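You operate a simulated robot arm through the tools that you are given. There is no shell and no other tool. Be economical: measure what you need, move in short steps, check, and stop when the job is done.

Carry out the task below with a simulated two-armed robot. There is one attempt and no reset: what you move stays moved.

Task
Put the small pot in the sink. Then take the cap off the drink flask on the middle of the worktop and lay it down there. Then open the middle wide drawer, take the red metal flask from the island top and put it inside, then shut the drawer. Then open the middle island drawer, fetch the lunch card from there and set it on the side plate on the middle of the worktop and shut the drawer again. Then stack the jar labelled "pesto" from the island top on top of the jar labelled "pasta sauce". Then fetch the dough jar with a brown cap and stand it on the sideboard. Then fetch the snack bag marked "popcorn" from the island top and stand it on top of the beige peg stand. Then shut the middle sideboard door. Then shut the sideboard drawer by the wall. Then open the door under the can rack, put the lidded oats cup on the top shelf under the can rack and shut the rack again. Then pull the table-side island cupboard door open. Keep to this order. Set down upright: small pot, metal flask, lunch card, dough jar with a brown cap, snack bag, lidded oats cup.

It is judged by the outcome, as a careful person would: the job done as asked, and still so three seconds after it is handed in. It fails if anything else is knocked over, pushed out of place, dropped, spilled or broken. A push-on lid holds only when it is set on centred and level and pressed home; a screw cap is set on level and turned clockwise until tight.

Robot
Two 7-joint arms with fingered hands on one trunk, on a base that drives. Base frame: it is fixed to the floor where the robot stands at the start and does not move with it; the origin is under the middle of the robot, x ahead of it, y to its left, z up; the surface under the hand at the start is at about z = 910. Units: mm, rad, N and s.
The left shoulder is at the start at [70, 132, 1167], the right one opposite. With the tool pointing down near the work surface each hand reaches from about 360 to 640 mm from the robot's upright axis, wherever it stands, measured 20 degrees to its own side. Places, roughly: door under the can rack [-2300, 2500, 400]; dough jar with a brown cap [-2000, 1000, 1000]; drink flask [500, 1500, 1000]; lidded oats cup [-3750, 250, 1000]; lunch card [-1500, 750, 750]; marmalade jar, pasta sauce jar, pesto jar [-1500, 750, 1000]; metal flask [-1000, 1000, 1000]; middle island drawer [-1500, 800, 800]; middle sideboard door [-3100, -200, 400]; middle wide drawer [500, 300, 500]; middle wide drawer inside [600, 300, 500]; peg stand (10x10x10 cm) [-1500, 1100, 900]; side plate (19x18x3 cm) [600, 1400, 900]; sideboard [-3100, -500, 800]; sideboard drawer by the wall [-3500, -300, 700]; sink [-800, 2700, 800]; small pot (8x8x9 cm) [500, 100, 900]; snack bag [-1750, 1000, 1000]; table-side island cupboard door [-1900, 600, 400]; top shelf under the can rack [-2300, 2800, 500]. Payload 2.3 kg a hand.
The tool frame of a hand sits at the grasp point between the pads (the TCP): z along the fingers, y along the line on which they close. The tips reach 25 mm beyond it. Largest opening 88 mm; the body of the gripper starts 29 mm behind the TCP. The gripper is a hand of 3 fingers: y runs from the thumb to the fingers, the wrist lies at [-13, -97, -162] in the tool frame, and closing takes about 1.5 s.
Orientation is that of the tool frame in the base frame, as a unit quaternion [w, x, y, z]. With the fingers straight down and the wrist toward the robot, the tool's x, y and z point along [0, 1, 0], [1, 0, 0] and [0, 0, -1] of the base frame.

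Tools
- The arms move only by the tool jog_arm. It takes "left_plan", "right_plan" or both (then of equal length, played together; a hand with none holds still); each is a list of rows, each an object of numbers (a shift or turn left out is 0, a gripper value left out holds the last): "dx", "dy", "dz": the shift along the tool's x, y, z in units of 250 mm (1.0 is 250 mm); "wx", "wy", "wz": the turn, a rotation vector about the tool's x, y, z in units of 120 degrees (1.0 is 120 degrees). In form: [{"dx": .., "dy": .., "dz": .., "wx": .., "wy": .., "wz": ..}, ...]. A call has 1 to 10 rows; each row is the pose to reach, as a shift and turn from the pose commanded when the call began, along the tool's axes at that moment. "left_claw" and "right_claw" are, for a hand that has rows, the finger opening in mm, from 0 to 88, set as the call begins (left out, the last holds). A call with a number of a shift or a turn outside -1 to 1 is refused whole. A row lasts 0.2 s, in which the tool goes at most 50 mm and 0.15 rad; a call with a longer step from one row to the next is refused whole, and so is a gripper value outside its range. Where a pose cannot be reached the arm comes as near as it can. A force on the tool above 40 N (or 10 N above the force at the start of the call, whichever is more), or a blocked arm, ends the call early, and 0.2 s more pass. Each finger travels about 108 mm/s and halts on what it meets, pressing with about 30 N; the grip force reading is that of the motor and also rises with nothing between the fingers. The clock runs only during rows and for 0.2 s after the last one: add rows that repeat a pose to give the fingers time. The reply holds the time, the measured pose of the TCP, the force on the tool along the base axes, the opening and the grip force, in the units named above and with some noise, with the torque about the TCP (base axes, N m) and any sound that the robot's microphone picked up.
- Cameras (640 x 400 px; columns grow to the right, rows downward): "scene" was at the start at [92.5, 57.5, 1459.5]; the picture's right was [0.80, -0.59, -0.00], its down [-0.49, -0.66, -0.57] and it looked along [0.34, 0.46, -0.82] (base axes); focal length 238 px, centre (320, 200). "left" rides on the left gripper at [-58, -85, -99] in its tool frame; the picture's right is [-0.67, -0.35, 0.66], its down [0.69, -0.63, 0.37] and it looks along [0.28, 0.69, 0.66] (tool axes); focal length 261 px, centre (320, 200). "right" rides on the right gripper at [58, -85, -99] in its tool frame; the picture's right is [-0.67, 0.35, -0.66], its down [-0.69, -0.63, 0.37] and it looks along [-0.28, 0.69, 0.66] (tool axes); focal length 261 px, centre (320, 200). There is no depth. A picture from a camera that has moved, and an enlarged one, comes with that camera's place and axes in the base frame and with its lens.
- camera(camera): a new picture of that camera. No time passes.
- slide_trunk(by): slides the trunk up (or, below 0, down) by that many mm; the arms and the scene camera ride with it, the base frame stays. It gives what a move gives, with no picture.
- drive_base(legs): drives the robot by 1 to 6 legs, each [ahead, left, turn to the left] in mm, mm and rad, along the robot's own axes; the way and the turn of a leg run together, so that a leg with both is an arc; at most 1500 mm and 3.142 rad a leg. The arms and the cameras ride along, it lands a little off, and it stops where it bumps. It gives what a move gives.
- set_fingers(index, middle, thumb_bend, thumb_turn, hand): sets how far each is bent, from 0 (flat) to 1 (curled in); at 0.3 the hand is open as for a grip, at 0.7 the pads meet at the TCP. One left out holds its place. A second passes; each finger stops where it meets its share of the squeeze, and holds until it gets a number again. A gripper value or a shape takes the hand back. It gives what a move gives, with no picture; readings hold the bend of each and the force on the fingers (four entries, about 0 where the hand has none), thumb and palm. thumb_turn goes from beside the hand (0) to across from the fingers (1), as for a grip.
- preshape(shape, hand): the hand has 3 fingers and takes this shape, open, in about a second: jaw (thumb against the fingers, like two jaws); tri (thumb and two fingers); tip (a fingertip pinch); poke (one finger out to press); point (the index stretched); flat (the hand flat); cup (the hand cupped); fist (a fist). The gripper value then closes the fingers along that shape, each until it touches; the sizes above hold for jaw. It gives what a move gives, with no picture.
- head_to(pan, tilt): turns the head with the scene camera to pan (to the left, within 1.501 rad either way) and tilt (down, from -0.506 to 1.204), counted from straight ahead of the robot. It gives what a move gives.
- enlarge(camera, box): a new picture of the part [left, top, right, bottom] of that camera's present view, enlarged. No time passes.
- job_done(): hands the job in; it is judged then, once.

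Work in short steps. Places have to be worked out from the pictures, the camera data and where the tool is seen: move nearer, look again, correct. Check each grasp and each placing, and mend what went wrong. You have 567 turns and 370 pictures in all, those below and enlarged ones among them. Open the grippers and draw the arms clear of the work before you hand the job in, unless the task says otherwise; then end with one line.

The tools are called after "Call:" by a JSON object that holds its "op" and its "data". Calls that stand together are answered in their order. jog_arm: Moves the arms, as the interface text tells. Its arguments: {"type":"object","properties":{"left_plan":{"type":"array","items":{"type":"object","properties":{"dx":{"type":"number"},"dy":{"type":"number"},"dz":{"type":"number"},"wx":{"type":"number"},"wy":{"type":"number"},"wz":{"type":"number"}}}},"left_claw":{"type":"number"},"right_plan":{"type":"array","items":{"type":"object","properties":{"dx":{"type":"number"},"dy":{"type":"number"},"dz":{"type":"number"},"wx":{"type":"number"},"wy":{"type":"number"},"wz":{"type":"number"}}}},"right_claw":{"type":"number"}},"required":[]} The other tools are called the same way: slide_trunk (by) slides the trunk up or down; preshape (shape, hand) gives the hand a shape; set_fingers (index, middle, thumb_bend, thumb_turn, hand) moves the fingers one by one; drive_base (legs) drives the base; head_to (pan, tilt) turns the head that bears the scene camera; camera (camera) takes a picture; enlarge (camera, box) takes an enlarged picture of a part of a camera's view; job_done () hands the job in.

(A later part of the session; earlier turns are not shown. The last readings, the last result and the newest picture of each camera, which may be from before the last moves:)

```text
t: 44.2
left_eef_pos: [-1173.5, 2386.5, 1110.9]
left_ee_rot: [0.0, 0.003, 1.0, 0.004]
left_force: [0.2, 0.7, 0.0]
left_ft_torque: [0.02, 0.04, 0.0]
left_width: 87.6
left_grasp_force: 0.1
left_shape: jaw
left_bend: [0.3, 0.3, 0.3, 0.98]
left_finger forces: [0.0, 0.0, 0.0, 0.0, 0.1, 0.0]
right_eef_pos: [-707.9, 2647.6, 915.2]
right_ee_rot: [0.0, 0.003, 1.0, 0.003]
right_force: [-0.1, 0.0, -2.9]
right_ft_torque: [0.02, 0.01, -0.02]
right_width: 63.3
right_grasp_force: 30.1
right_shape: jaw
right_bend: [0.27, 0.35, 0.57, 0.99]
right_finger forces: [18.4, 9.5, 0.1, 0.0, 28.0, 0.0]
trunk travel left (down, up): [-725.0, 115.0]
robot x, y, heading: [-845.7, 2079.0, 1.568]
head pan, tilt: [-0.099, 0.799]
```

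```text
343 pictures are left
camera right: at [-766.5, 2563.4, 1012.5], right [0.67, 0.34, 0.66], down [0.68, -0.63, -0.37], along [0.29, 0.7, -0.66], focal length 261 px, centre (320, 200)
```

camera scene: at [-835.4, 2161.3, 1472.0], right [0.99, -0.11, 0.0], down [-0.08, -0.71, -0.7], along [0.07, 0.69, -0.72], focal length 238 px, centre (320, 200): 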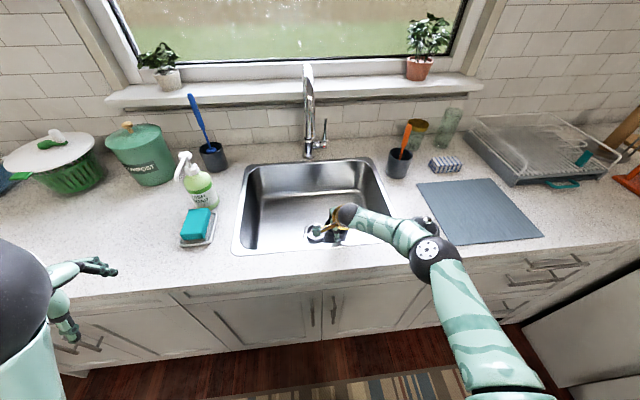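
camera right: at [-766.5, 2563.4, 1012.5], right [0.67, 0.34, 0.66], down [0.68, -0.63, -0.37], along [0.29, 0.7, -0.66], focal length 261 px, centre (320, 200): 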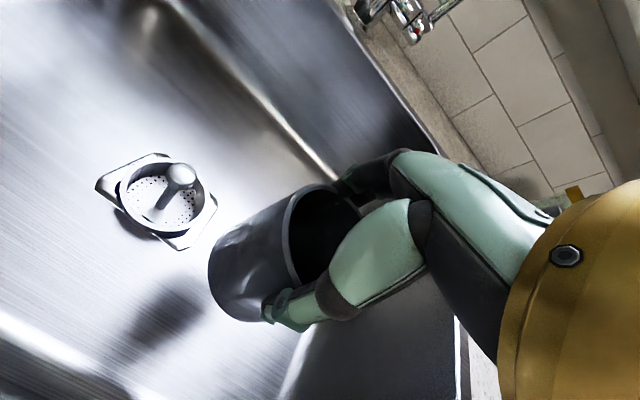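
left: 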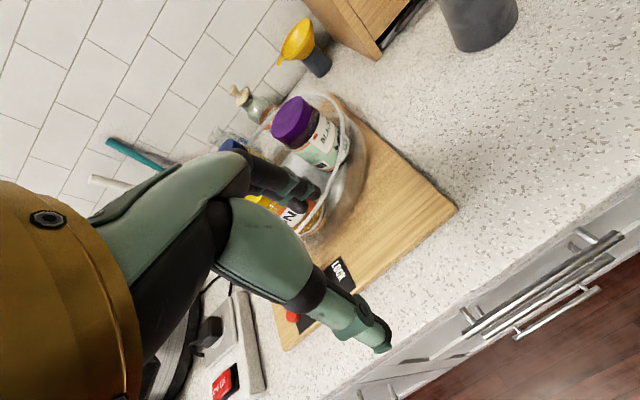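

Call:
{"op": "jog_arm", "data": {"right_plan": [{"dz": 0.1}, {"dz": 0.2}, {"dz": 0.27}, {"dz": 0.29}, {"dz": 0.31}, {"dz": 0.31}]}}

Call:
{"op": "camera", "data": {"camera": "right"}}

```text
t: 45.6
left_eef_pos: [-1172.4, 2391.7, 1108.0]
left_ee_rot: [0.0, 0.002, 1.0, 0.0]
left_force: [0.7, 0.1, -0.3]
left_ft_torque: [0.0, -0.01, 0.01]
left_width: 87.8
left_grasp_force: 0.1
left_shape: jaw
left_bend: [0.3, 0.3, 0.3, 0.98]
left_finger forces: [0.0, 0.1, 0.0, 0.0, 0.0, 0.1]
right_eef_pos: [-708.8, 2650.6, 833.0]
right_ee_rot: [0.0, 0.002, 1.0, 0.0]
right_force: [-0.9, 0.5, 1.7]
right_ft_torque: [0.06, -0.06, 0.04]
right_width: 63.1
right_grasp_force: 29.8
right_shape: jaw
right_bend: [0.27, 0.35, 0.57, 0.99]
right_finger forces: [18.6, 9.8, 0.0, 0.0, 28.0, 0.1]
trunk travel left (down, up): [-725.0, 115.0]
robot x, y, heading: [-840.7, 2078.5, 1.566]
head pan, tilt: [-0.099, 0.799]
```

```text
342 pictures are left
camera right: at [-767.7, 2568.6, 932.2], right [0.67, 0.35, 0.66], down [0.68, -0.63, -0.37], along [0.29, 0.69, -0.66], focal length 261 px, centre (320, 200)
```

right: 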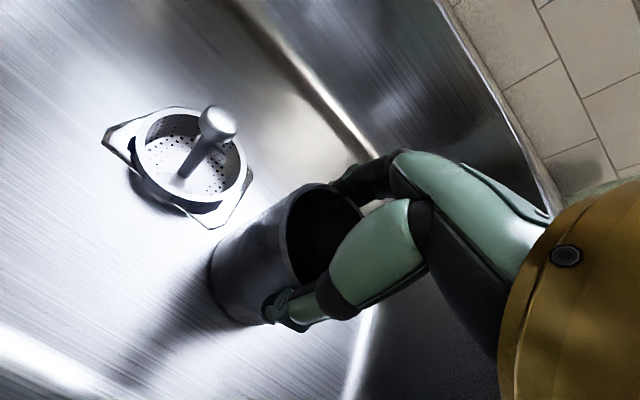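

Force changed sign: the pot touches. I press 2 mm more, then open.

Call:
{"op": "jog_arm", "data": {"right_plan": [{"dz": 0.008}, {"dz": 0.008}]}}

Call:
{"op": "jog_arm", "data": {"right_plan": [{}, {}, {}, {}, {}], "right_claw": 88}}

Call:
{"op": "camera", "data": {"camera": "right"}}

```text
t: 46.2
left_eef_pos: [-1174.0, 2391.5, 1108.9]
left_ee_rot: [0.0, 0.002, 1.0, 0.0]
left_force: [-0.9, 0.0, -0.5]
left_ft_torque: [-0.01, -0.01, -0.02]
left_width: 87.7
left_grasp_force: 0.1
left_shape: jaw
left_bend: [0.3, 0.3, 0.3, 0.98]
left_finger forces: [0.1, 0.0, 0.0, 0.1, 0.0, 0.1]
right_eef_pos: [-709.6, 2652.3, 833.8]
right_ee_rot: [0.0, 0.003, 1.0, 0.0]
right_force: [-1.5, 0.2, 2.8]
right_ft_torque: [0.12, -0.04, 0.02]
right_width: 62.9
right_grasp_force: 30.3
right_shape: jaw
right_bend: [0.27, 0.35, 0.57, 0.99]
right_finger forces: [18.7, 10.1, 0.0, 0.0, 27.8, 0.1]
trunk travel left (down, up): [-725.0, 115.0]
robot x, y, heading: [-844.2, 2075.3, 1.565]
head pan, tilt: [-0.099, 0.799]
```

```text
t: 47.5
left_eef_pos: [-1172.8, 2392.0, 1108.9]
left_ee_rot: [-0.001, 0.003, 1.0, 0.0]
left_force: [-0.9, -0.1, -0.2]
left_ft_torque: [0.07, 0.0, 0.03]
left_width: 87.6
left_grasp_force: 0.0
left_shape: jaw
left_bend: [0.3, 0.3, 0.3, 0.98]
left_finger forces: [0.0, 0.0, 0.1, 0.0, 0.0, 0.1]
right_eef_pos: [-708.6, 2652.2, 834.2]
right_ee_rot: [0.0, 0.003, 1.0, 0.0]
right_force: [0.4, -0.4, -0.3]
right_ft_torque: [0.02, 0.01, 0.05]
right_width: 87.5
right_grasp_force: 0.0
right_shape: jaw
right_bend: [0.3, 0.3, 0.3, 0.98]
right_finger forces: [0.1, 0.1, 0.0, 0.0, 0.1, 0.0]
trunk travel left (down, up): [-725.0, 115.0]
robot x, y, heading: [-843.3, 2080.2, 1.562]
head pan, tilt: [-0.099, 0.799]
```

```text
341 pictures are left
camera right: at [-766.8, 2568.9, 931.8], right [0.67, 0.35, 0.65], down [0.68, -0.63, -0.37], along [0.29, 0.69, -0.66], focal length 261 px, centre (320, 200)
```

right: 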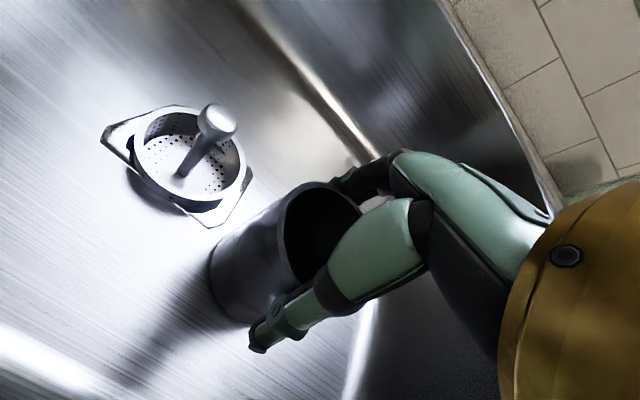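

Released; I nudge 3 mm away from the fingers' side and rise straight.

Call:
{"op": "jog_arm", "data": {"right_plan": [{"dy": 0.012}, {"dy": 0.012, "dz": -0.06}, {"dy": 0.012, "dz": -0.14}, {"dy": 0.012, "dz": -0.3}, {"dy": 0.0, "dz": -0.48}, {"dy": 0.0, "dz": -0.66}, {"dy": 0.0, "dz": -0.84}, {"dy": 0.0, "dz": -1.0}]}}

Call:
{"op": "camera", "data": {"camera": "right"}}

```text
t: 49.2
left_eef_pos: [-1174.4, 2390.9, 1109.6]
left_ee_rot: [0.001, 0.002, 1.0, 0.001]
left_force: [0.9, -0.5, -0.6]
left_ft_torque: [0.0, 0.0, -0.02]
left_width: 87.6
left_grasp_force: 0.0
left_shape: jaw
left_bend: [0.3, 0.3, 0.3, 0.98]
left_finger forces: [0.0, 0.0, 0.0, 0.1, 0.0, 0.0]
right_eef_pos: [-706.6, 2654.5, 1079.7]
right_ee_rot: [0.0, 0.003, 1.0, 0.0]
right_force: [0.3, 0.2, -0.4]
right_ft_torque: [-0.03, 0.04, 0.02]
right_width: 87.6
right_grasp_force: 0.1
right_shape: jaw
right_bend: [0.3, 0.3, 0.3, 0.98]
right_finger forces: [0.1, 0.0, 0.0, 0.0, 0.1, 0.0]
right hand out of reach, approached as far as the arm can: row 1, 3
trunk travel left (down, up): [-725.0, 115.0]
robot x, y, heading: [-846.1, 2076.5, 1.562]
head pan, tilt: [-0.099, 0.799]
```

```text
340 pictures are left
camera right: at [-765.6, 2569.5, 1178.9], right [0.67, 0.35, 0.66], down [0.68, -0.63, -0.37], along [0.29, 0.69, -0.66], focal length 261 px, centre (320, 200)
```

right: 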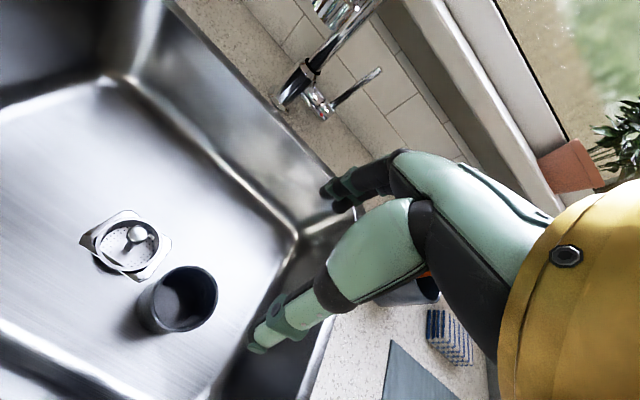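

Pot stands upright in the sink. I retract the arm and drive to the worktop with the drink flask.

Call:
{"op": "jog_arm", "data": {"right_plan": [{"dy": -0.18}, {"dy": -0.36}, {"dy": -0.54}, {"dy": -0.72}, {"dy": -0.9}, {"dy": -1.0}]}}

Call:
{"op": "drive_base", "data": {"legs": [[-150, 0, 0], [0, -500, 0], [-450, 0, 0], [0, 0, -1.571]]}}

Call:
{"op": "head_to", "data": {"pan": 0, "tilt": 0.55}}

Call:
{"op": "camera", "data": {"camera": "scene"}}

```text
t: 50.6
left_eef_pos: [-1173.3, 2391.4, 1110.1]
left_ee_rot: [-0.001, 0.003, 1.0, 0.0]
left_force: [-0.3, 0.3, 0.4]
left_ft_torque: [0.04, 0.0, -0.04]
left_width: 87.6
left_grasp_force: 0.1
left_shape: jaw
left_bend: [0.3, 0.3, 0.3, 0.98]
left_finger forces: [0.0, 0.0, 0.1, 0.1, 0.0, 0.0]
right_eef_pos: [-709.6, 2403.6, 1082.9]
right_ee_rot: [0.0, 0.002, 1.0, -0.001]
right_force: [-0.6, -0.3, -0.6]
right_ft_torque: [0.03, -0.02, 0.0]
right_width: 87.8
right_grasp_force: 0.0
right_shape: jaw
right_bend: [0.3, 0.3, 0.3, 0.98]
right_finger forces: [0.0, 0.1, 0.1, 0.0, 0.1, 0.0]
trunk travel left (down, up): [-725.0, 115.0]
robot x, y, heading: [-841.5, 2076.9, 1.563]
head pan, tilt: [-0.099, 0.799]
```

```text
t: 60.6
left_eef_pos: [-44.1, 1829.3, 1109.4]
left_ee_rot: [0.0, 0.695, 0.719, 0.0]
left_force: [0.5, 0.9, 0.1]
left_ft_torque: [-0.01, 0.01, 0.04]
left_width: 87.5
left_grasp_force: 0.0
left_shape: jaw
left_bend: [0.3, 0.3, 0.3, 0.98]
left_finger forces: [0.0, 0.1, 0.0, 0.0, 0.0, 0.0]
right_eef_pos: [-14.9, 1367.7, 1081.7]
right_ee_rot: [-0.001, 0.695, 0.719, -0.001]
right_force: [-0.3, -0.5, -0.1]
right_ft_torque: [0.06, 0.03, 0.02]
right_width: 87.8
right_grasp_force: 0.0
right_shape: jaw
right_bend: [0.3, 0.3, 0.3, 0.98]
right_finger forces: [0.0, 0.0, 0.0, 0.0, 0.0, 0.0]
trunk travel left (down, up): [-725.0, 115.0]
robot x, y, heading: [-346.3, 1486.8, 0.036]
head pan, tilt: [-0.099, 0.799]
```

```text
t: 61.4
left_eef_pos: [-45.1, 1829.8, 1109.3]
left_ee_rot: [0.001, 0.695, 0.719, 0.0]
left_force: [-0.9, -0.2, 0.6]
left_ft_torque: [0.01, 0.04, -0.03]
left_width: 87.4
left_grasp_force: 0.0
left_shape: jaw
left_bend: [0.3, 0.3, 0.3, 0.98]
left_finger forces: [0.1, 0.0, 0.1, 0.0, 0.0, 0.1]
right_eef_pos: [-14.9, 1366.8, 1082.0]
right_ee_rot: [-0.001, 0.694, 0.72, -0.001]
right_force: [0.0, -0.3, 0.3]
right_ft_torque: [0.0, 0.01, -0.01]
right_width: 87.8
right_grasp_force: 0.1
right_shape: jaw
right_bend: [0.3, 0.3, 0.3, 0.98]
right_finger forces: [0.0, 0.0, 0.0, 0.0, 0.1, 0.1]
trunk travel left (down, up): [-725.0, 115.0]
robot x, y, heading: [-339.4, 1486.8, 0.028]
head pan, tilt: [0.0, 0.55]
```

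```text
339 pictures are left
camera scene: at [-205.2, 1492.3, 1493.4], right [0.03, -1.0, 0.0], down [-0.52, -0.02, -0.85], along [0.85, 0.03, -0.52], focal length 238 px, centre (320, 200)
```

scene: 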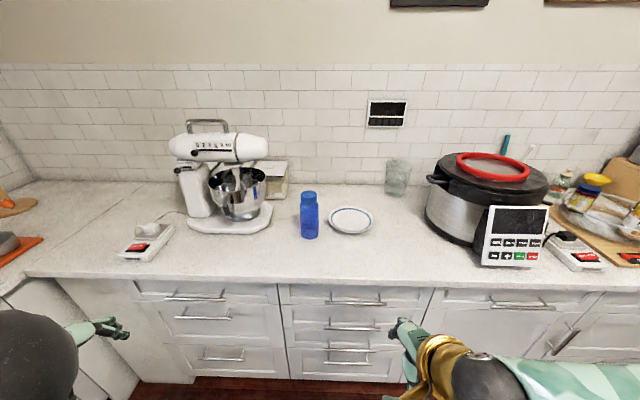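

Call:
{"op": "enlarge", "data": {"camera": "scene", "box": [270, 180, 390, 255]}}

Call:
{"op": "drive_base", "data": {"legs": [[0, 0, -0.03], [330, 80, 0]]}}

```text
5.33 times, centred on (330, 218) of scene
camera zoom: at [-205.2, 1492.3, 1493.4], right [0.03, -1.0, 0.0], down [-0.52, -0.02, -0.85], along [0.85, 0.03, -0.52], focal length 1267 px, centre (267, 107)
```

zoom: 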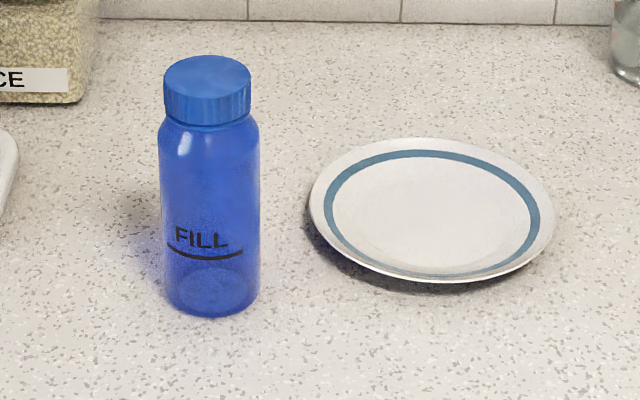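

```text
t: 64.0
left_eef_pos: [292.2, 1900.5, 1109.3]
left_ee_rot: [0.001, 0.706, 0.708, 0.0]
left_force: [-0.1, -0.3, 0.0]
left_ft_torque: [0.0, 0.0, -0.03]
left_width: 87.5
left_grasp_force: 0.1
left_shape: jaw
left_bend: [0.3, 0.3, 0.3, 0.98]
left_finger forces: [0.1, 0.1, 0.0, 0.0, 0.0, 0.0]
right_eef_pos: [308.4, 1438.0, 1082.5]
right_ee_rot: [0.0, 0.704, 0.71, 0.0]
right_force: [-0.5, 0.4, -0.2]
right_ft_torque: [-0.01, -0.05, 0.01]
right_width: 88.0
right_grasp_force: 0.0
right_shape: jaw
right_bend: [0.3, 0.3, 0.3, 0.98]
right_finger forces: [0.1, 0.0, 0.1, 0.0, 0.0, 0.1]
trunk travel left (down, up): [-725.0, 115.0]
robot x, y, heading: [-18.2, 1568.0, 0.005]
head pan, tilt: [0.0, 0.55]
```

A blue flask with a ribbed (screw) cap. From here I look down for accurate positions.

Call:
{"op": "head_to", "data": {"pan": 0, "tilt": 0.8}}

Call:
{"op": "camera", "data": {"camera": "scene"}}

Call:
{"op": "camera", "data": {"camera": "right"}}

Call:
{"op": "camera", "data": {"camera": "left"}}

```text
t: 64.7
left_eef_pos: [293.5, 1902.3, 1108.2]
left_ee_rot: [-0.001, 0.705, 0.709, -0.001]
left_force: [-0.2, -0.4, -0.3]
left_ft_torque: [0.0, 0.01, 0.03]
left_width: 87.6
left_grasp_force: 0.1
left_shape: jaw
left_bend: [0.3, 0.3, 0.3, 0.98]
left_finger forces: [0.1, 0.0, 0.1, 0.0, 0.0, 0.1]
right_eef_pos: [311.1, 1438.6, 1081.9]
right_ee_rot: [0.0, 0.705, 0.709, 0.0]
right_force: [-0.3, 0.1, 0.4]
right_ft_torque: [-0.01, 0.01, 0.02]
right_width: 87.7
right_grasp_force: 0.0
right_shape: jaw
right_bend: [0.3, 0.3, 0.3, 0.98]
right_finger forces: [0.1, 0.0, 0.1, 0.0, 0.0, 0.0]
trunk travel left (down, up): [-725.0, 115.0]
robot x, y, heading: [-18.1, 1566.6, 0.004]
head pan, tilt: [0.0, 0.799]
```

```text
337 pictures are left
camera scene: at [115.6, 1569.4, 1472.1], right [0.01, -1.0, 0.0], down [-0.72, 0.0, -0.7], along [0.7, 0.0, -0.72], focal length 238 px, centre (320, 200)
```

scene: 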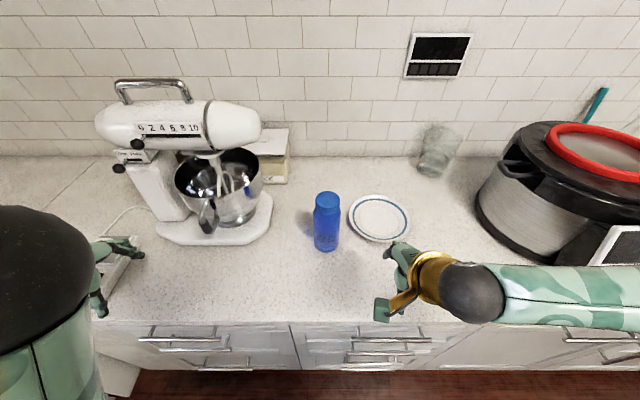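

```text
336 pictures are left
camera right: at [225.5, 1497.5, 1181.5], right [0.35, -0.67, 0.65], down [-0.63, -0.69, -0.36], along [0.69, -0.28, -0.66], focal length 261 px, centre (320, 200)
```

right: 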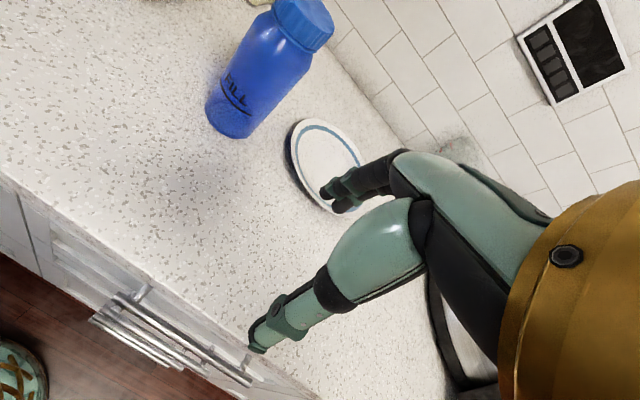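

```text
335 pictures are left
camera left: at [208.3, 1844.3, 1209.3], right [-0.34, -0.67, -0.66], down [-0.63, 0.68, -0.37], along [0.69, 0.29, -0.66], focal length 261 px, centre (320, 200)
```

left: 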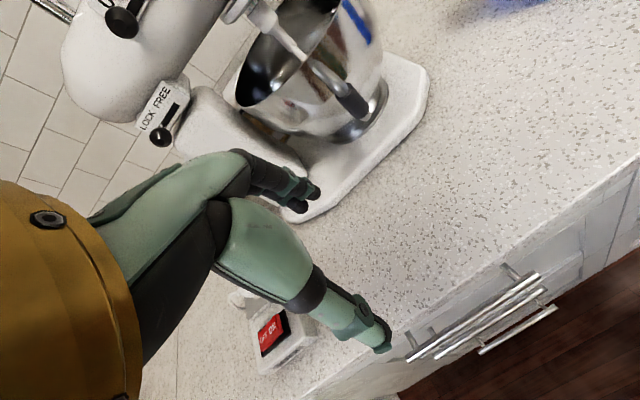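

Flask is near [490, 1554], top z≈1095. The left hand will hold its body from the side while the right hand unscrews; I begin turning the left hand horizontal.

Call:
{"op": "jog_arm", "data": {"left_plan": [{"wy": -0.07, "dx": -0.056, "dy": 0.036, "dz": 0.024}, {"wy": -0.14, "dx": -0.112, "dy": 0.072, "dz": 0.048}, {"wy": -0.21, "dx": -0.168, "dy": 0.108, "dz": 0.072}, {"wy": -0.28, "dx": -0.224, "dy": 0.144, "dz": 0.096}, {"wy": -0.35, "dx": -0.28, "dy": 0.18, "dz": 0.12}, {"wy": -0.42, "dx": -0.336, "dy": 0.216, "dz": 0.144}, {"wy": -0.49, "dx": -0.392, "dy": 0.252, "dz": 0.168}, {"wy": -0.56, "dx": -0.448, "dy": 0.288, "dz": 0.192}, {"wy": -0.63, "dx": -0.504, "dy": 0.324, "dz": 0.216}, {"wy": -0.7, "dx": -0.56, "dy": 0.36, "dz": 0.24}]}}

Call:
{"op": "camera", "data": {"camera": "scene"}}

```text
t: 66.9
left_eef_pos: [384.3, 1762.2, 1049.0]
left_ee_rot: [0.475, 0.523, 0.527, -0.472]
left_force: [0.1, -0.6, -0.8]
left_ft_torque: [-0.02, 0.02, 0.01]
left_width: 87.2
left_grasp_force: 0.0
left_shape: jaw
left_bend: [0.3, 0.3, 0.3, 0.98]
left_finger forces: [0.0, 0.1, 0.1, 0.0, 0.1, 0.1]
right_eef_pos: [311.8, 1439.0, 1083.2]
right_ee_rot: [0.0, 0.705, 0.709, -0.001]
right_force: [-0.3, 0.0, 0.7]
right_ft_torque: [0.01, 0.01, 0.05]
right_width: 88.0
right_grasp_force: 0.0
right_shape: jaw
right_bend: [0.3, 0.3, 0.3, 0.98]
right_finger forces: [0.0, 0.0, 0.1, 0.0, 0.1, 0.0]
trunk travel left (down, up): [-725.0, 115.0]
robot x, y, heading: [-17.5, 1569.0, 0.006]
head pan, tilt: [0.0, 0.799]
```

```text
334 pictures are left
camera scene: at [115.9, 1569.7, 1472.0], right [0.01, -1.0, 0.0], down [-0.72, 0.0, -0.7], along [0.7, 0.0, -0.72], focal length 238 px, centre (320, 200)
```

scene: 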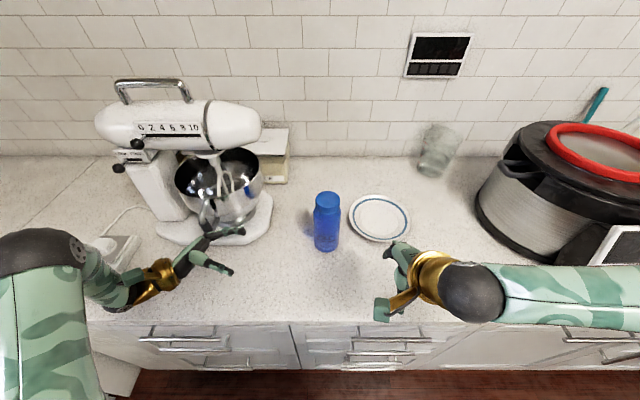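

Call:
{"op": "jog_arm", "data": {"left_plan": [{"wx": -0.042, "wy": -0.01, "dx": 0.06, "dy": 0.05, "dz": 0.1}, {"wx": -0.084, "wy": -0.02, "dx": 0.12, "dy": 0.1, "dz": 0.2}, {"wx": -0.126, "wy": -0.03, "dx": 0.18, "dy": 0.15, "dz": 0.3}, {"wx": -0.168, "wy": -0.04, "dx": 0.24, "dy": 0.2, "dz": 0.4}, {"wx": -0.208, "wy": -0.05, "dx": 0.3, "dy": 0.256, "dz": 0.497}, {"wx": -0.208, "wy": -0.05, "dx": 0.3, "dy": 0.256, "dz": 0.497}]}}

Call:
{"op": "camera", "data": {"camera": "left"}}

Call:
{"op": "enlarge", "data": {"camera": "scene", "box": [200, 150, 440, 300]}}

```text
t: 68.3
left_eef_pos: [447.5, 1649.8, 962.6]
left_ee_rot: [0.604, 0.383, 0.592, -0.372]
left_force: [-0.5, 0.0, 0.7]
left_ft_torque: [-0.01, 0.01, -0.03]
left_width: 87.9
left_grasp_force: 0.0
left_shape: jaw
left_bend: [0.3, 0.3, 0.3, 0.98]
left_finger forces: [0.1, 0.0, 0.1, 0.0, 0.0, 0.1]
right_eef_pos: [310.8, 1439.3, 1082.3]
right_ee_rot: [-0.001, 0.705, 0.709, -0.001]
right_force: [-0.6, 0.1, 0.2]
right_ft_torque: [0.0, -0.01, -0.01]
right_width: 87.5
right_grasp_force: 0.1
right_shape: jaw
right_bend: [0.3, 0.3, 0.3, 0.98]
right_finger forces: [0.1, 0.0, 0.0, 0.0, 0.1, 0.0]
trunk travel left (down, up): [-725.0, 115.0]
robot x, y, heading: [-13.7, 1566.3, 0.006]
head pan, tilt: [0.0, 0.799]
```

```text
333 pictures are left
camera left: at [325.8, 1703.2, 1018.7], right [-0.05, -0.74, 0.67], down [-0.4, -0.6, -0.7], along [0.92, -0.3, -0.27], focal length 261 px, centre (320, 200)
```

left: 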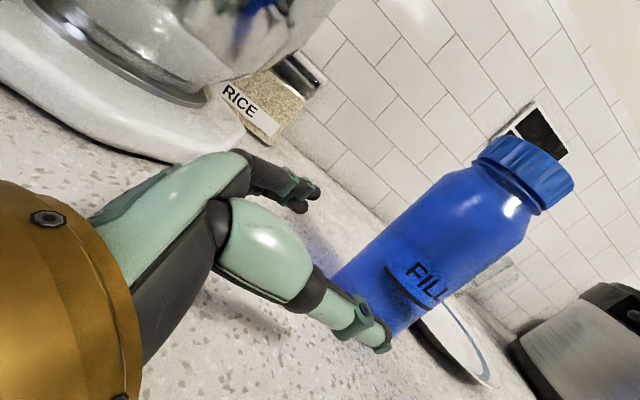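

```text
2.67 times, centred on (320, 225) of scene
camera zoom: at [114.8, 1569.7, 1472.1], right [0.01, -1.0, 0.0], down [-0.72, 0.0, -0.7], along [0.7, 0.0, -0.72], focal length 634 px, centre (320, 133)
```

zoom: 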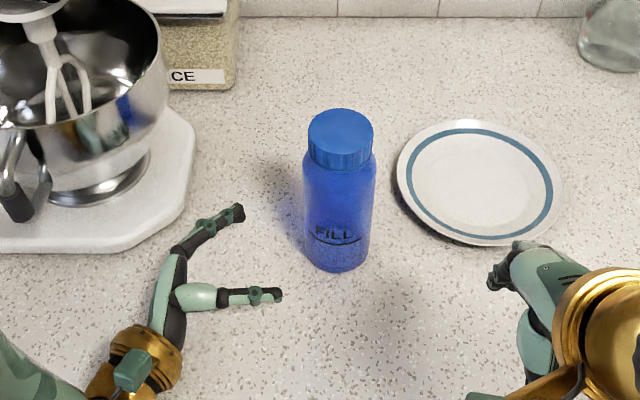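

I slide the left hand onto the flask along its fingers, stopping with the palm just short.

Call:
{"op": "jog_arm", "data": {"left_plan": [{"dy": -0.03, "dz": 0.1}, {"dy": -0.03, "dz": 0.2}, {"dy": -0.03, "dz": 0.3}, {"dy": -0.03, "dz": 0.385}, {"dy": -0.03, "dz": 0.385}], "left_claw": 88}}

Call:
{"op": "enlarge", "data": {"camera": "scene", "box": [200, 150, 440, 300]}}

Call:
{"op": "camera", "data": {"camera": "left"}}

```text
t: 69.5
left_eef_pos: [482.6, 1557.2, 961.8]
left_ee_rot: [0.603, 0.383, 0.591, -0.374]
left_force: [0.0, -0.1, 0.0]
left_ft_torque: [0.01, 0.0, 0.0]
left_width: 87.5
left_grasp_force: 0.0
left_shape: jaw
left_bend: [0.3, 0.3, 0.3, 0.98]
left_finger forces: [0.1, 0.0, 0.0, 0.0, 0.1, 0.0]
right_eef_pos: [309.5, 1439.3, 1082.9]
right_ee_rot: [-0.001, 0.705, 0.709, 0.0]
right_force: [0.8, 0.2, -0.6]
right_ft_torque: [0.06, 0.0, -0.03]
right_width: 87.8
right_grasp_force: 0.0
right_shape: jaw
right_bend: [0.3, 0.3, 0.3, 0.98]
right_finger forces: [0.0, 0.0, 0.0, 0.0, 0.0, 0.0]
trunk travel left (down, up): [-725.0, 115.0]
robot x, y, heading: [-18.3, 1570.8, 0.001]
head pan, tilt: [0.0, 0.799]
```

```text
2.67 times, centred on (320, 225) of scene
camera zoom: at [115.2, 1569.6, 1472.1], right [0.01, -1.0, 0.0], down [-0.72, 0.0, -0.7], along [0.7, 0.0, -0.72], focal length 634 px, centre (320, 133)
```

zoom: 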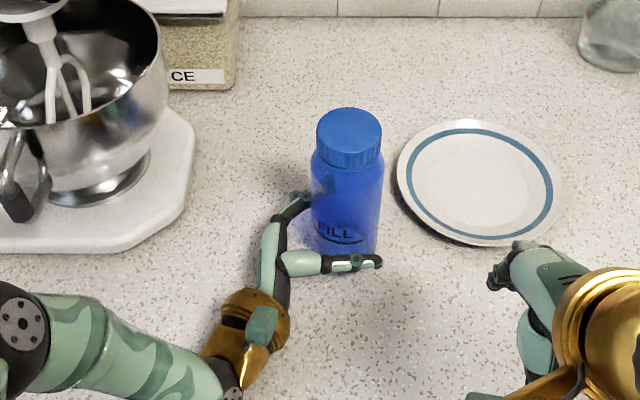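

```text
330 pictures are left
camera left: at [361.1, 1612.0, 1019.7], right [-0.05, -0.74, 0.67], down [-0.4, -0.6, -0.7], along [0.92, -0.3, -0.27], focal length 261 px, centre (320, 200)
```

left: 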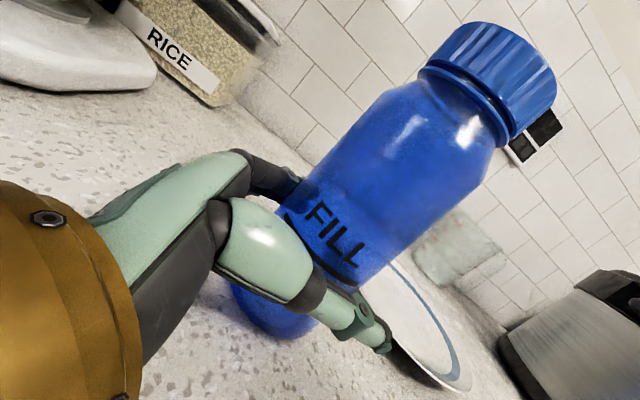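

The palm nudged the flask slightly (a few mm); it is between the fingers. I close the left hand.

Call:
{"op": "jog_arm", "data": {"left_plan": [{}, {}, {}, {}, {}, {}, {}], "left_claw": 45}}

Call:
{"op": "enlarge", "data": {"camera": "scene", "box": [200, 150, 440, 300]}}

```text
t: 71.1
left_eef_pos: [483.1, 1556.6, 963.5]
left_ee_rot: [0.604, 0.384, 0.591, -0.373]
left_force: [0.7, -0.2, 0.0]
left_ft_torque: [-0.01, 0.06, -0.01]
left_width: 56.9
left_grasp_force: 29.6
left_shape: jaw
left_bend: [0.28, 0.39, 0.6, 0.99]
left_finger forces: [19.7, 9.1, 0.1, 0.1, 30.4, 0.0]
right_eef_pos: [310.9, 1439.0, 1082.5]
right_ee_rot: [-0.001, 0.705, 0.71, -0.001]
right_force: [0.6, -0.2, -0.5]
right_ft_torque: [-0.01, 0.02, 0.01]
right_width: 87.7
right_grasp_force: 0.0
right_shape: jaw
right_bend: [0.3, 0.3, 0.3, 0.98]
right_finger forces: [0.0, 0.0, 0.0, 0.0, 0.1, 0.0]
trunk travel left (down, up): [-725.0, 115.0]
robot x, y, heading: [-16.7, 1569.0, 0.008]
head pan, tilt: [0.0, 0.799]
```

```text
2.67 times, centred on (320, 225) of scene
camera zoom: at [115.2, 1568.9, 1472.1], right [0.01, -1.0, 0.0], down [-0.72, 0.0, -0.7], along [0.7, 0.0, -0.72], focal length 634 px, centre (320, 133)
```

zoom: 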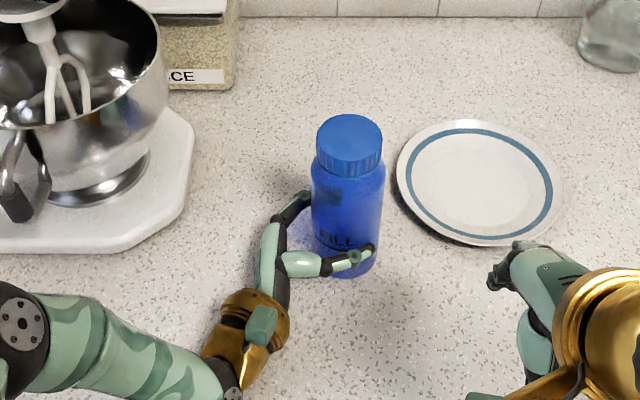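

Flask is held upright; cap centre ≈[480, 1546]. The right hand goes above it with a 30° pre-turn clockwise.

Call:
{"op": "jog_arm", "data": {"right_plan": [{"dz": -0.16}, {"dz": -0.25, "dx": 0.1}, {"dz": -0.27, "dx": 0.18, "dy": 0.16, "wz": 0.05}, {"dz": -0.27, "dx": 0.26, "dy": 0.32, "wz": 0.1}, {"dz": -0.27, "dx": 0.34, "dy": 0.48, "wz": 0.15}, {"dz": -0.27, "dx": 0.4, "dy": 0.62, "wz": 0.2}, {"dz": -0.27, "dx": 0.428, "dy": 0.676, "wz": 0.25}, {"dz": -0.27, "dx": 0.428, "dy": 0.676, "wz": 0.25}]}}

Call:
{"op": "camera", "data": {"camera": "right"}}

Call:
{"op": "camera", "data": {"camera": "left"}}

```text
t: 72.9
left_eef_pos: [483.1, 1557.6, 964.6]
left_ee_rot: [0.603, 0.383, 0.591, -0.373]
left_force: [1.4, -0.1, 0.7]
left_ft_torque: [-0.01, 0.05, -0.01]
left_width: 56.3
left_grasp_force: 30.2
left_shape: jaw
left_bend: [0.28, 0.39, 0.6, 0.99]
left_finger forces: [20.1, 9.5, 0.0, 0.1, 30.2, 0.0]
right_eef_pos: [480.1, 1546.1, 1151.0]
right_ee_rot: [0.0, 0.865, 0.502, -0.001]
right_force: [-0.4, 0.5, -0.3]
right_ft_torque: [0.02, 0.01, 0.0]
right_width: 88.0
right_grasp_force: 0.1
right_shape: jaw
right_bend: [0.3, 0.3, 0.3, 0.98]
right_finger forces: [0.0, 0.0, 0.0, 0.1, 0.0, 0.1]
trunk travel left (down, up): [-725.0, 115.0]
robot x, y, heading: [-19.2, 1570.1, 0.007]
head pan, tilt: [0.0, 0.799]
```

```text
328 pictures are left
camera right: at [434.3, 1640.8, 1249.6], right [-0.03, -0.75, 0.66], down [-0.89, -0.28, -0.36], along [0.46, -0.59, -0.66], focal length 261 px, centre (320, 200)
```

right: 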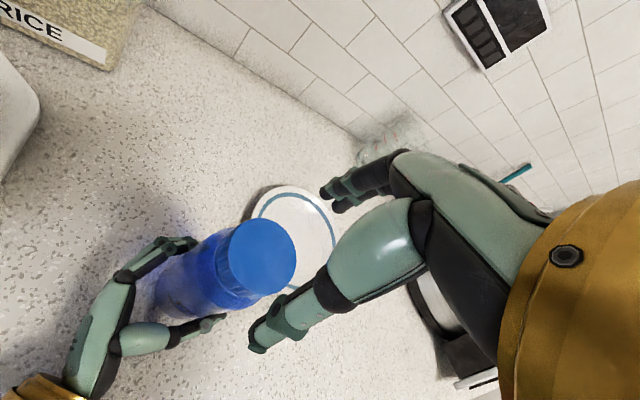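

```text
327 pictures are left
camera left: at [361.1, 1612.1, 1019.6], right [-0.05, -0.74, 0.67], down [-0.4, -0.6, -0.7], along [0.92, -0.3, -0.27], focal length 261 px, centre (320, 200)
```

left: 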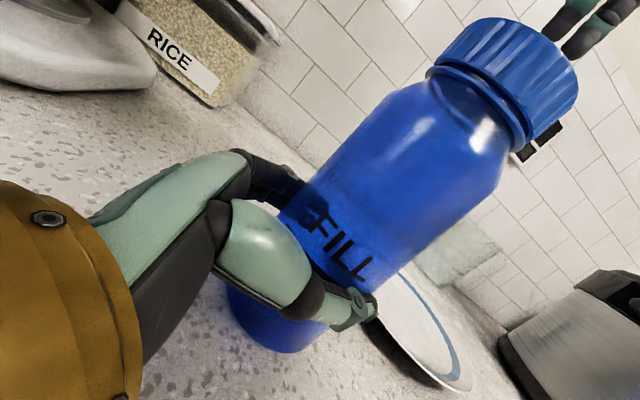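

I descend onto the cap (TCP z≈1080) and close.

Call:
{"op": "jog_arm", "data": {"right_plan": [{"dx": 0.018, "dz": 0.1}, {"dx": 0.018, "dz": 0.2}, {"dx": 0.018, "dz": 0.284}, {"dx": 0.018, "dz": 0.284}]}}

Call:
{"op": "jog_arm", "data": {"right_plan": [{}, {}, {}, {}, {}, {}, {}], "right_claw": 30}}

Call:
{"op": "camera", "data": {"camera": "right"}}

Call:
{"op": "camera", "data": {"camera": "left"}}

```text
t: 73.9
left_eef_pos: [482.4, 1557.7, 963.3]
left_ee_rot: [0.604, 0.383, 0.591, -0.373]
left_force: [-0.9, 0.1, 0.2]
left_ft_torque: [0.02, -0.01, 0.0]
left_width: 56.1
left_grasp_force: 29.7
left_shape: jaw
left_bend: [0.28, 0.39, 0.6, 0.99]
left_finger forces: [19.6, 9.4, 0.0, 0.0, 30.6, 0.1]
right_eef_pos: [482.2, 1550.0, 1078.4]
right_ee_rot: [-0.001, 0.864, 0.503, -0.001]
right_force: [0.5, 1.0, 1.0]
right_ft_torque: [-0.02, 0.0, 0.0]
right_width: 87.8
right_grasp_force: 0.1
right_shape: jaw
right_bend: [0.3, 0.3, 0.3, 0.98]
right_finger forces: [1.0, 0.0, 0.1, 0.1, 0.0, 0.0]
trunk travel left (down, up): [-725.0, 115.0]
robot x, y, heading: [-13.5, 1569.7, 0.005]
head pan, tilt: [0.0, 0.799]
```

```text
t: 75.5
left_eef_pos: [481.5, 1558.0, 962.5]
left_ee_rot: [0.603, 0.383, 0.591, -0.374]
left_force: [-4.2, 3.1, 4.4]
left_ft_torque: [-0.01, -0.07, -0.04]
left_width: 56.1
left_grasp_force: 30.1
left_shape: jaw
left_bend: [0.74, 0.39, 0.6, 0.99]
left_finger forces: [18.9, 8.9, 0.1, 0.0, 31.5, 0.1]
right_eef_pos: [482.0, 1550.8, 1079.5]
right_ee_rot: [0.0, 0.864, 0.503, -0.001]
right_force: [3.9, -1.8, -3.4]
right_ft_torque: [-0.22, -0.37, 0.02]
right_width: 45.2
right_grasp_force: 29.6
right_shape: jaw
right_bend: [0.74, 0.42, 0.72, 1.0]
right_finger forces: [20.5, 11.3, 0.0, 0.0, 28.1, 0.1]
trunk travel left (down, up): [-725.0, 115.0]
robot x, y, heading: [-13.7, 1564.1, 0.004]
head pan, tilt: [0.0, 0.799]
```

```text
326 pictures are left
camera right: at [437.4, 1644.8, 1178.0], right [-0.03, -0.75, 0.66], down [-0.89, -0.28, -0.36], along [0.46, -0.59, -0.66], focal length 261 px, centre (320, 200)
```

right: 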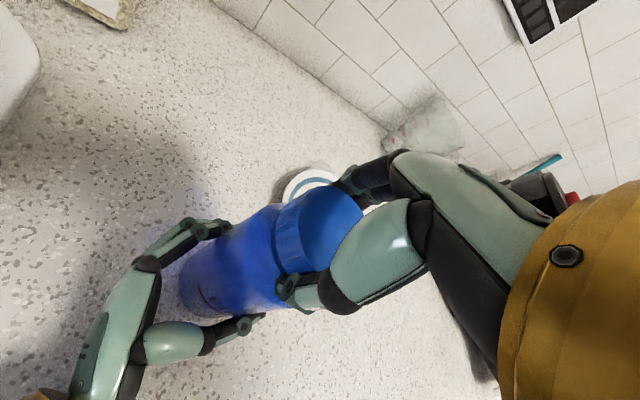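

```text
325 pictures are left
camera left: at [361.4, 1612.1, 1019.6], right [-0.05, -0.74, 0.67], down [-0.4, -0.6, -0.7], along [0.92, -0.3, -0.27], focal length 261 px, centre (320, 200)
```

left: 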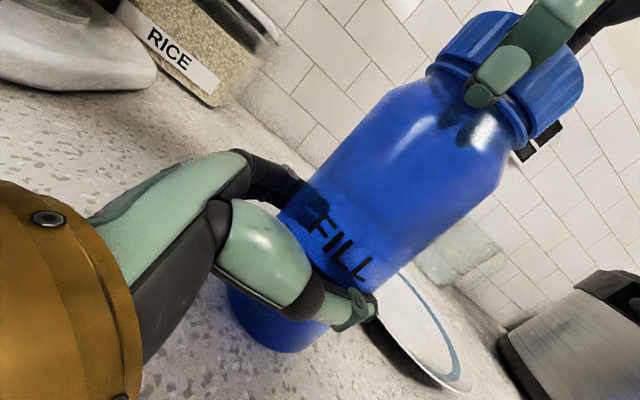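

Both grips hold. I turn the cap counter-clockwise 84°.

Call:
{"op": "jog_arm", "data": {"right_plan": [{"wz": -0.07}, {"wz": -0.14}, {"wz": -0.21}, {"wz": -0.28}, {"wz": -0.35}, {"wz": -0.42}, {"wz": -0.49}, {"wz": -0.56}, {"wz": -0.63}, {"wz": -0.7}]}}

Call:
{"op": "camera", "data": {"camera": "left"}}

Call:
{"op": "enlarge", "data": {"camera": "scene", "box": [200, 150, 440, 300]}}

```text
t: 77.7
left_eef_pos: [480.7, 1558.7, 964.5]
left_ee_rot: [0.604, 0.385, 0.589, -0.373]
left_force: [-6.3, 4.9, 7.0]
left_ft_torque: [-0.02, -0.27, 0.51]
left_width: 55.1
left_grasp_force: 30.0
left_shape: jaw
left_bend: [0.74, 0.39, 0.61, 0.99]
left_finger forces: [17.2, 9.9, 0.0, 0.0, 33.3, 0.1]
right_eef_pos: [479.7, 1551.7, 1080.4]
right_ee_rot: [0.0, 0.397, 0.918, 0.001]
right_force: [4.3, -2.8, 3.3]
right_ft_torque: [-0.07, -0.17, -0.54]
right_width: 43.7
right_grasp_force: 30.5
right_shape: jaw
right_bend: [0.74, 0.43, 0.74, 0.94]
right_finger forces: [23.2, 15.1, 0.0, 0.1, 33.1, 0.0]
right hand out of reach, approached as far as the arm can: row 10
trunk travel left (down, up): [-725.0, 115.0]
robot x, y, heading: [-10.5, 1567.6, 0.001]
head pan, tilt: [0.0, 0.799]
```

```text
324 pictures are left
camera left: at [359.1, 1612.5, 1020.5], right [-0.05, -0.74, 0.67], down [-0.4, -0.6, -0.7], along [0.92, -0.3, -0.26], focal length 261 px, centre (320, 200)
```

left: 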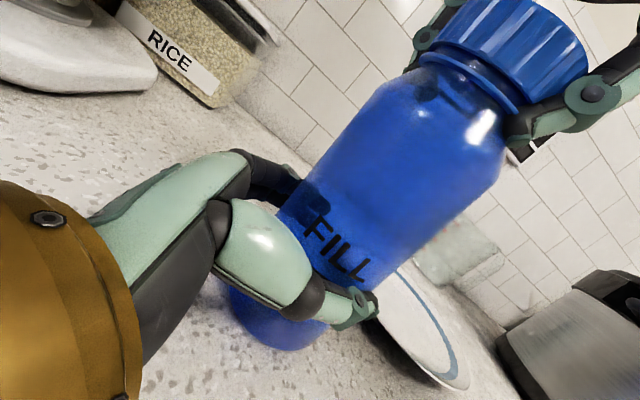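

```text
2.67 times, centred on (320, 225) of scene
camera zoom: at [112.4, 1570.1, 1472.4], right [0.01, -1.0, 0.0], down [-0.72, 0.0, -0.7], along [0.7, 0.0, -0.72], focal length 634 px, centre (320, 133)
```

zoom: 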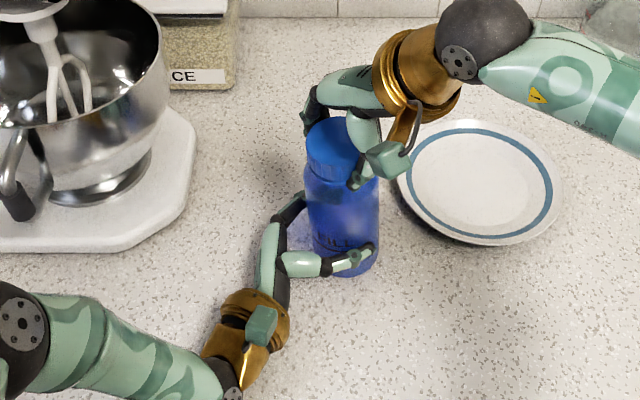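

Cap turned about 73° with ~0.5 N m. I reopen, turn back and regrasp.

Call:
{"op": "jog_arm", "data": {"right_plan": [{}, {"wz": 0.07}, {"wz": 0.14}, {"wz": 0.21}, {"wz": 0.28}, {"wz": 0.35}, {"wz": 0.42}, {"wz": 0.49}, {"wz": 0.56}, {"wz": 0.63}], "right_claw": 80}}

Call:
{"op": "camera", "data": {"camera": "left"}}

```text
t: 79.9
left_eef_pos: [482.3, 1557.6, 963.0]
left_ee_rot: [0.603, 0.383, 0.591, -0.374]
left_force: [-0.6, -0.9, 1.6]
left_ft_torque: [0.05, -0.02, 0.02]
left_width: 55.1
left_grasp_force: 30.4
left_shape: jaw
left_bend: [0.74, 0.39, 0.61, 0.99]
left_finger forces: [20.3, 9.9, 0.1, 0.0, 30.9, 0.0]
right_eef_pos: [481.0, 1551.5, 1078.5]
right_ee_rot: [-0.001, 0.877, 0.48, -0.001]
right_force: [0.6, -0.8, -0.3]
right_ft_torque: [0.01, 0.02, -0.05]
right_width: 79.7
right_grasp_force: 0.0
right_shape: jaw
right_bend: [0.3, 0.32, 0.32, 0.98]
right_finger forces: [0.3, 0.0, 0.1, 0.0, 0.0, 0.0]
trunk travel left (down, up): [-725.0, 115.0]
robot x, y, heading: [-18.0, 1570.3, 0.005]
head pan, tilt: [0.0, 0.799]
```

```text
322 pictures are left
camera left: at [361.0, 1612.6, 1019.7], right [-0.05, -0.74, 0.67], down [-0.4, -0.6, -0.7], along [0.92, -0.3, -0.27], focal length 261 px, centre (320, 200)
```

left: 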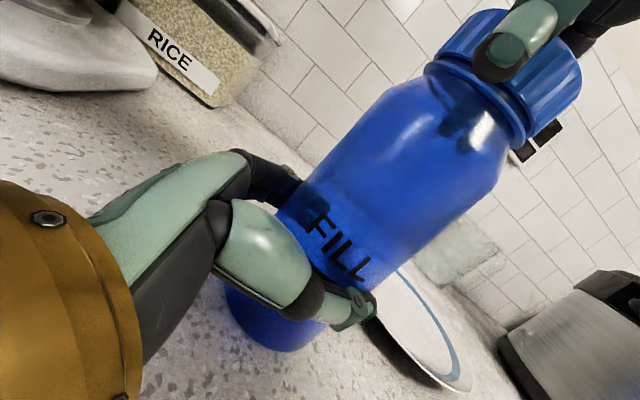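

Back at the start angle; I close and turn again.

Call:
{"op": "jog_arm", "data": {"right_plan": [{}, {}, {}, {"wz": -0.07}, {"wz": -0.14}, {"wz": -0.21}, {"wz": -0.28}, {"wz": -0.35}, {"wz": -0.42}, {"wz": -0.49}], "right_claw": 30}}

Call:
{"op": "camera", "data": {"camera": "left"}}

```text
t: 82.1
left_eef_pos: [480.0, 1558.7, 965.4]
left_ee_rot: [0.605, 0.384, 0.59, -0.373]
left_force: [-5.6, 13.9, 4.9]
left_ft_torque: [-0.11, -0.15, 0.62]
left_width: 54.7
left_grasp_force: 30.3
left_shape: jaw
left_bend: [0.74, 0.39, 0.63, 0.98]
left_finger forces: [19.4, 9.7, 0.0, 0.0, 30.5, 0.0]
right_eef_pos: [479.1, 1551.7, 1079.5]
right_ee_rot: [0.001, 0.526, 0.85, 0.003]
right_force: [8.5, -9.7, 13.2]
right_ft_torque: [-0.4, -0.96, -0.79]
right_width: 41.6
right_grasp_force: 30.0
right_shape: jaw
right_bend: [0.75, 0.45, 0.74, 0.92]
right_finger forces: [27.1, 25.1, 0.0, 0.0, 26.6, 0.0]
trunk travel left (down, up): [-725.0, 115.0]
robot x, y, heading: [-14.7, 1565.6, 0.004]
head pan, tilt: [0.0, 0.799]
```

```text
321 pictures are left
camera left: at [358.6, 1613.0, 1020.9], right [-0.05, -0.74, 0.67], down [-0.39, -0.6, -0.7], along [0.92, -0.3, -0.26], focal length 261 px, centre (320, 200)
```

left: 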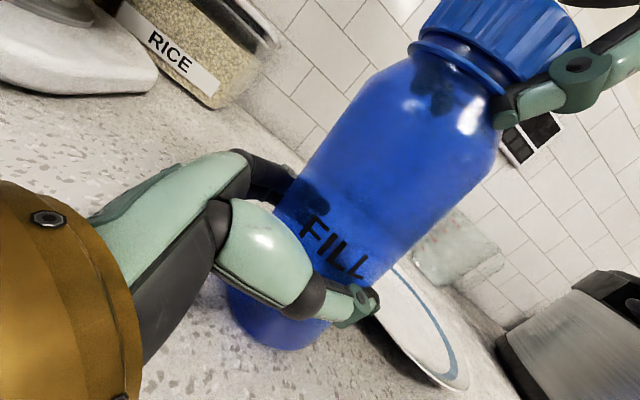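

The cap seems to have risen and fingertips are low on it. I reopen, raise 8 mm, turn back, and look.

Call:
{"op": "jog_arm", "data": {"right_plan": [{}, {"dz": -0.03, "wz": 0.07}, {"dz": -0.03, "wz": 0.14}, {"dz": -0.03, "wz": 0.21}, {"dz": -0.03, "wz": 0.28}, {"dz": -0.03, "wz": 0.35}, {"dz": -0.03, "wz": 0.42}, {"dz": -0.03, "wz": 0.49}, {"dz": -0.03, "wz": 0.56}, {"dz": -0.03, "wz": 0.56}], "right_claw": 80}}

Call:
{"op": "enlarge", "data": {"camera": "left", "box": [360, 0, 620, 160]}}

Call:
{"op": "enlarge", "data": {"camera": "right", "box": [160, 150, 480, 350]}}

```text
t: 84.3
left_eef_pos: [482.6, 1558.1, 963.2]
left_ee_rot: [0.604, 0.384, 0.591, -0.373]
left_force: [-0.4, 0.3, 0.6]
left_ft_torque: [0.04, 0.07, 0.01]
left_width: 54.8
left_grasp_force: 30.5
left_shape: jaw
left_bend: [0.74, 0.39, 0.62, 0.99]
left_finger forces: [21.8, 9.1, 0.1, 0.0, 31.0, 0.0]
right_eef_pos: [481.1, 1549.2, 1087.2]
right_ee_rot: [-0.001, 0.909, 0.416, -0.002]
right_force: [0.0, 0.0, 0.3]
right_ft_torque: [-0.01, 0.01, -0.02]
right_width: 79.9
right_grasp_force: 0.0
right_shape: jaw
right_bend: [0.3, 0.32, 0.32, 0.98]
right_finger forces: [0.0, 0.0, 0.0, 0.1, 0.0, 0.0]
trunk travel left (down, up): [-725.0, 115.0]
robot x, y, heading: [-19.2, 1568.9, 0.003]
head pan, tilt: [0.0, 0.799]
```

```text
2.46 times, centred on (490, 80) of left
camera zoom: at [360.8, 1611.8, 1019.7], right [-0.05, -0.74, 0.67], down [-0.4, -0.6, -0.7], along [0.92, -0.3, -0.27], focal length 642 px, centre (-98, 495)
```

zoom: 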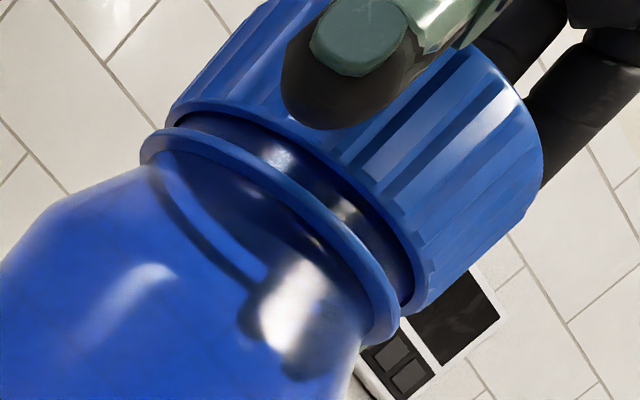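

```text
2.00 times, centred on (320, 250) of right
camera zoom: at [454.3, 1651.0, 1184.9], right [-0.17, -0.73, 0.66], down [-0.93, -0.11, -0.36], along [0.34, -0.67, -0.66], focal length 521 px, centre (320, 100)
```

zoom: 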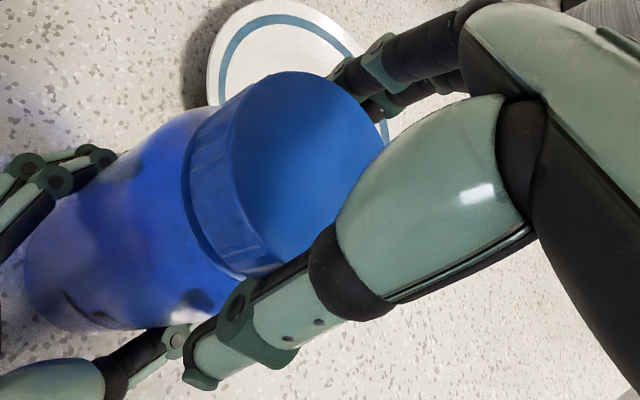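

The cap has risen by a few mm: it's unscrewing. Another stroke.

Call:
{"op": "jog_arm", "data": {"right_plan": [{}, {}, {"wz": -0.07}, {"wz": -0.14, "dz": -0.003}, {"wz": -0.21, "dz": -0.004}, {"wz": -0.28, "dz": -0.006}, {"wz": -0.35, "dz": -0.008}, {"wz": -0.42, "dz": -0.01}, {"wz": -0.49, "dz": -0.011}, {"wz": -0.56, "dz": -0.012}], "right_claw": 30}}

Call:
{"op": "enlarge", "data": {"camera": "left", "box": [360, 0, 620, 160]}}

```text
t: 86.5
left_eef_pos: [482.1, 1557.4, 964.0]
left_ee_rot: [0.605, 0.384, 0.59, -0.372]
left_force: [-3.3, 4.0, 18.9]
left_ft_torque: [-0.21, -0.44, 0.21]
left_width: 54.6
left_grasp_force: 30.4
left_shape: jaw
left_bend: [0.74, 0.39, 0.63, 0.97]
left_finger forces: [19.5, 10.0, 0.1, 0.0, 31.5, 0.0]
right_eef_pos: [481.0, 1548.9, 1088.5]
right_ee_rot: [-0.001, 0.527, 0.85, 0.0]
right_force: [3.2, -3.7, -16.1]
right_ft_torque: [-0.31, 0.04, -0.24]
right_width: 34.2
right_grasp_force: 30.0
right_shape: jaw
right_bend: [0.74, 0.75, 0.74, 0.97]
right_finger forces: [22.4, 13.8, 0.0, 0.0, 19.4, 0.1]
trunk travel left (down, up): [-725.0, 115.0]
robot x, y, heading: [-18.6, 1566.7, 0.006]
head pan, tilt: [0.0, 0.799]
```

```text
2.46 times, centred on (490, 80) of left
camera zoom: at [361.1, 1611.6, 1020.2], right [-0.05, -0.74, 0.67], down [-0.4, -0.6, -0.7], along [0.92, -0.3, -0.26], focal length 642 px, centre (-98, 495)
```

zoom: 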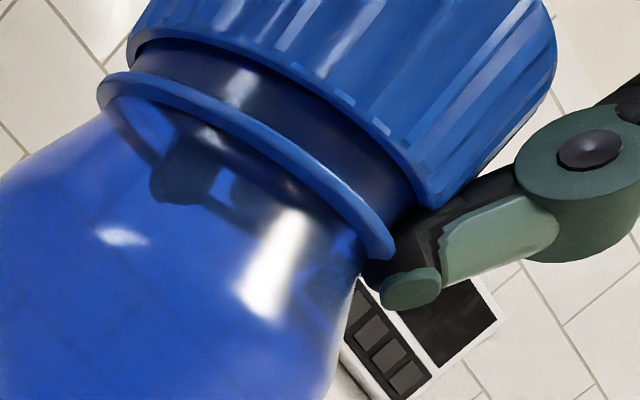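

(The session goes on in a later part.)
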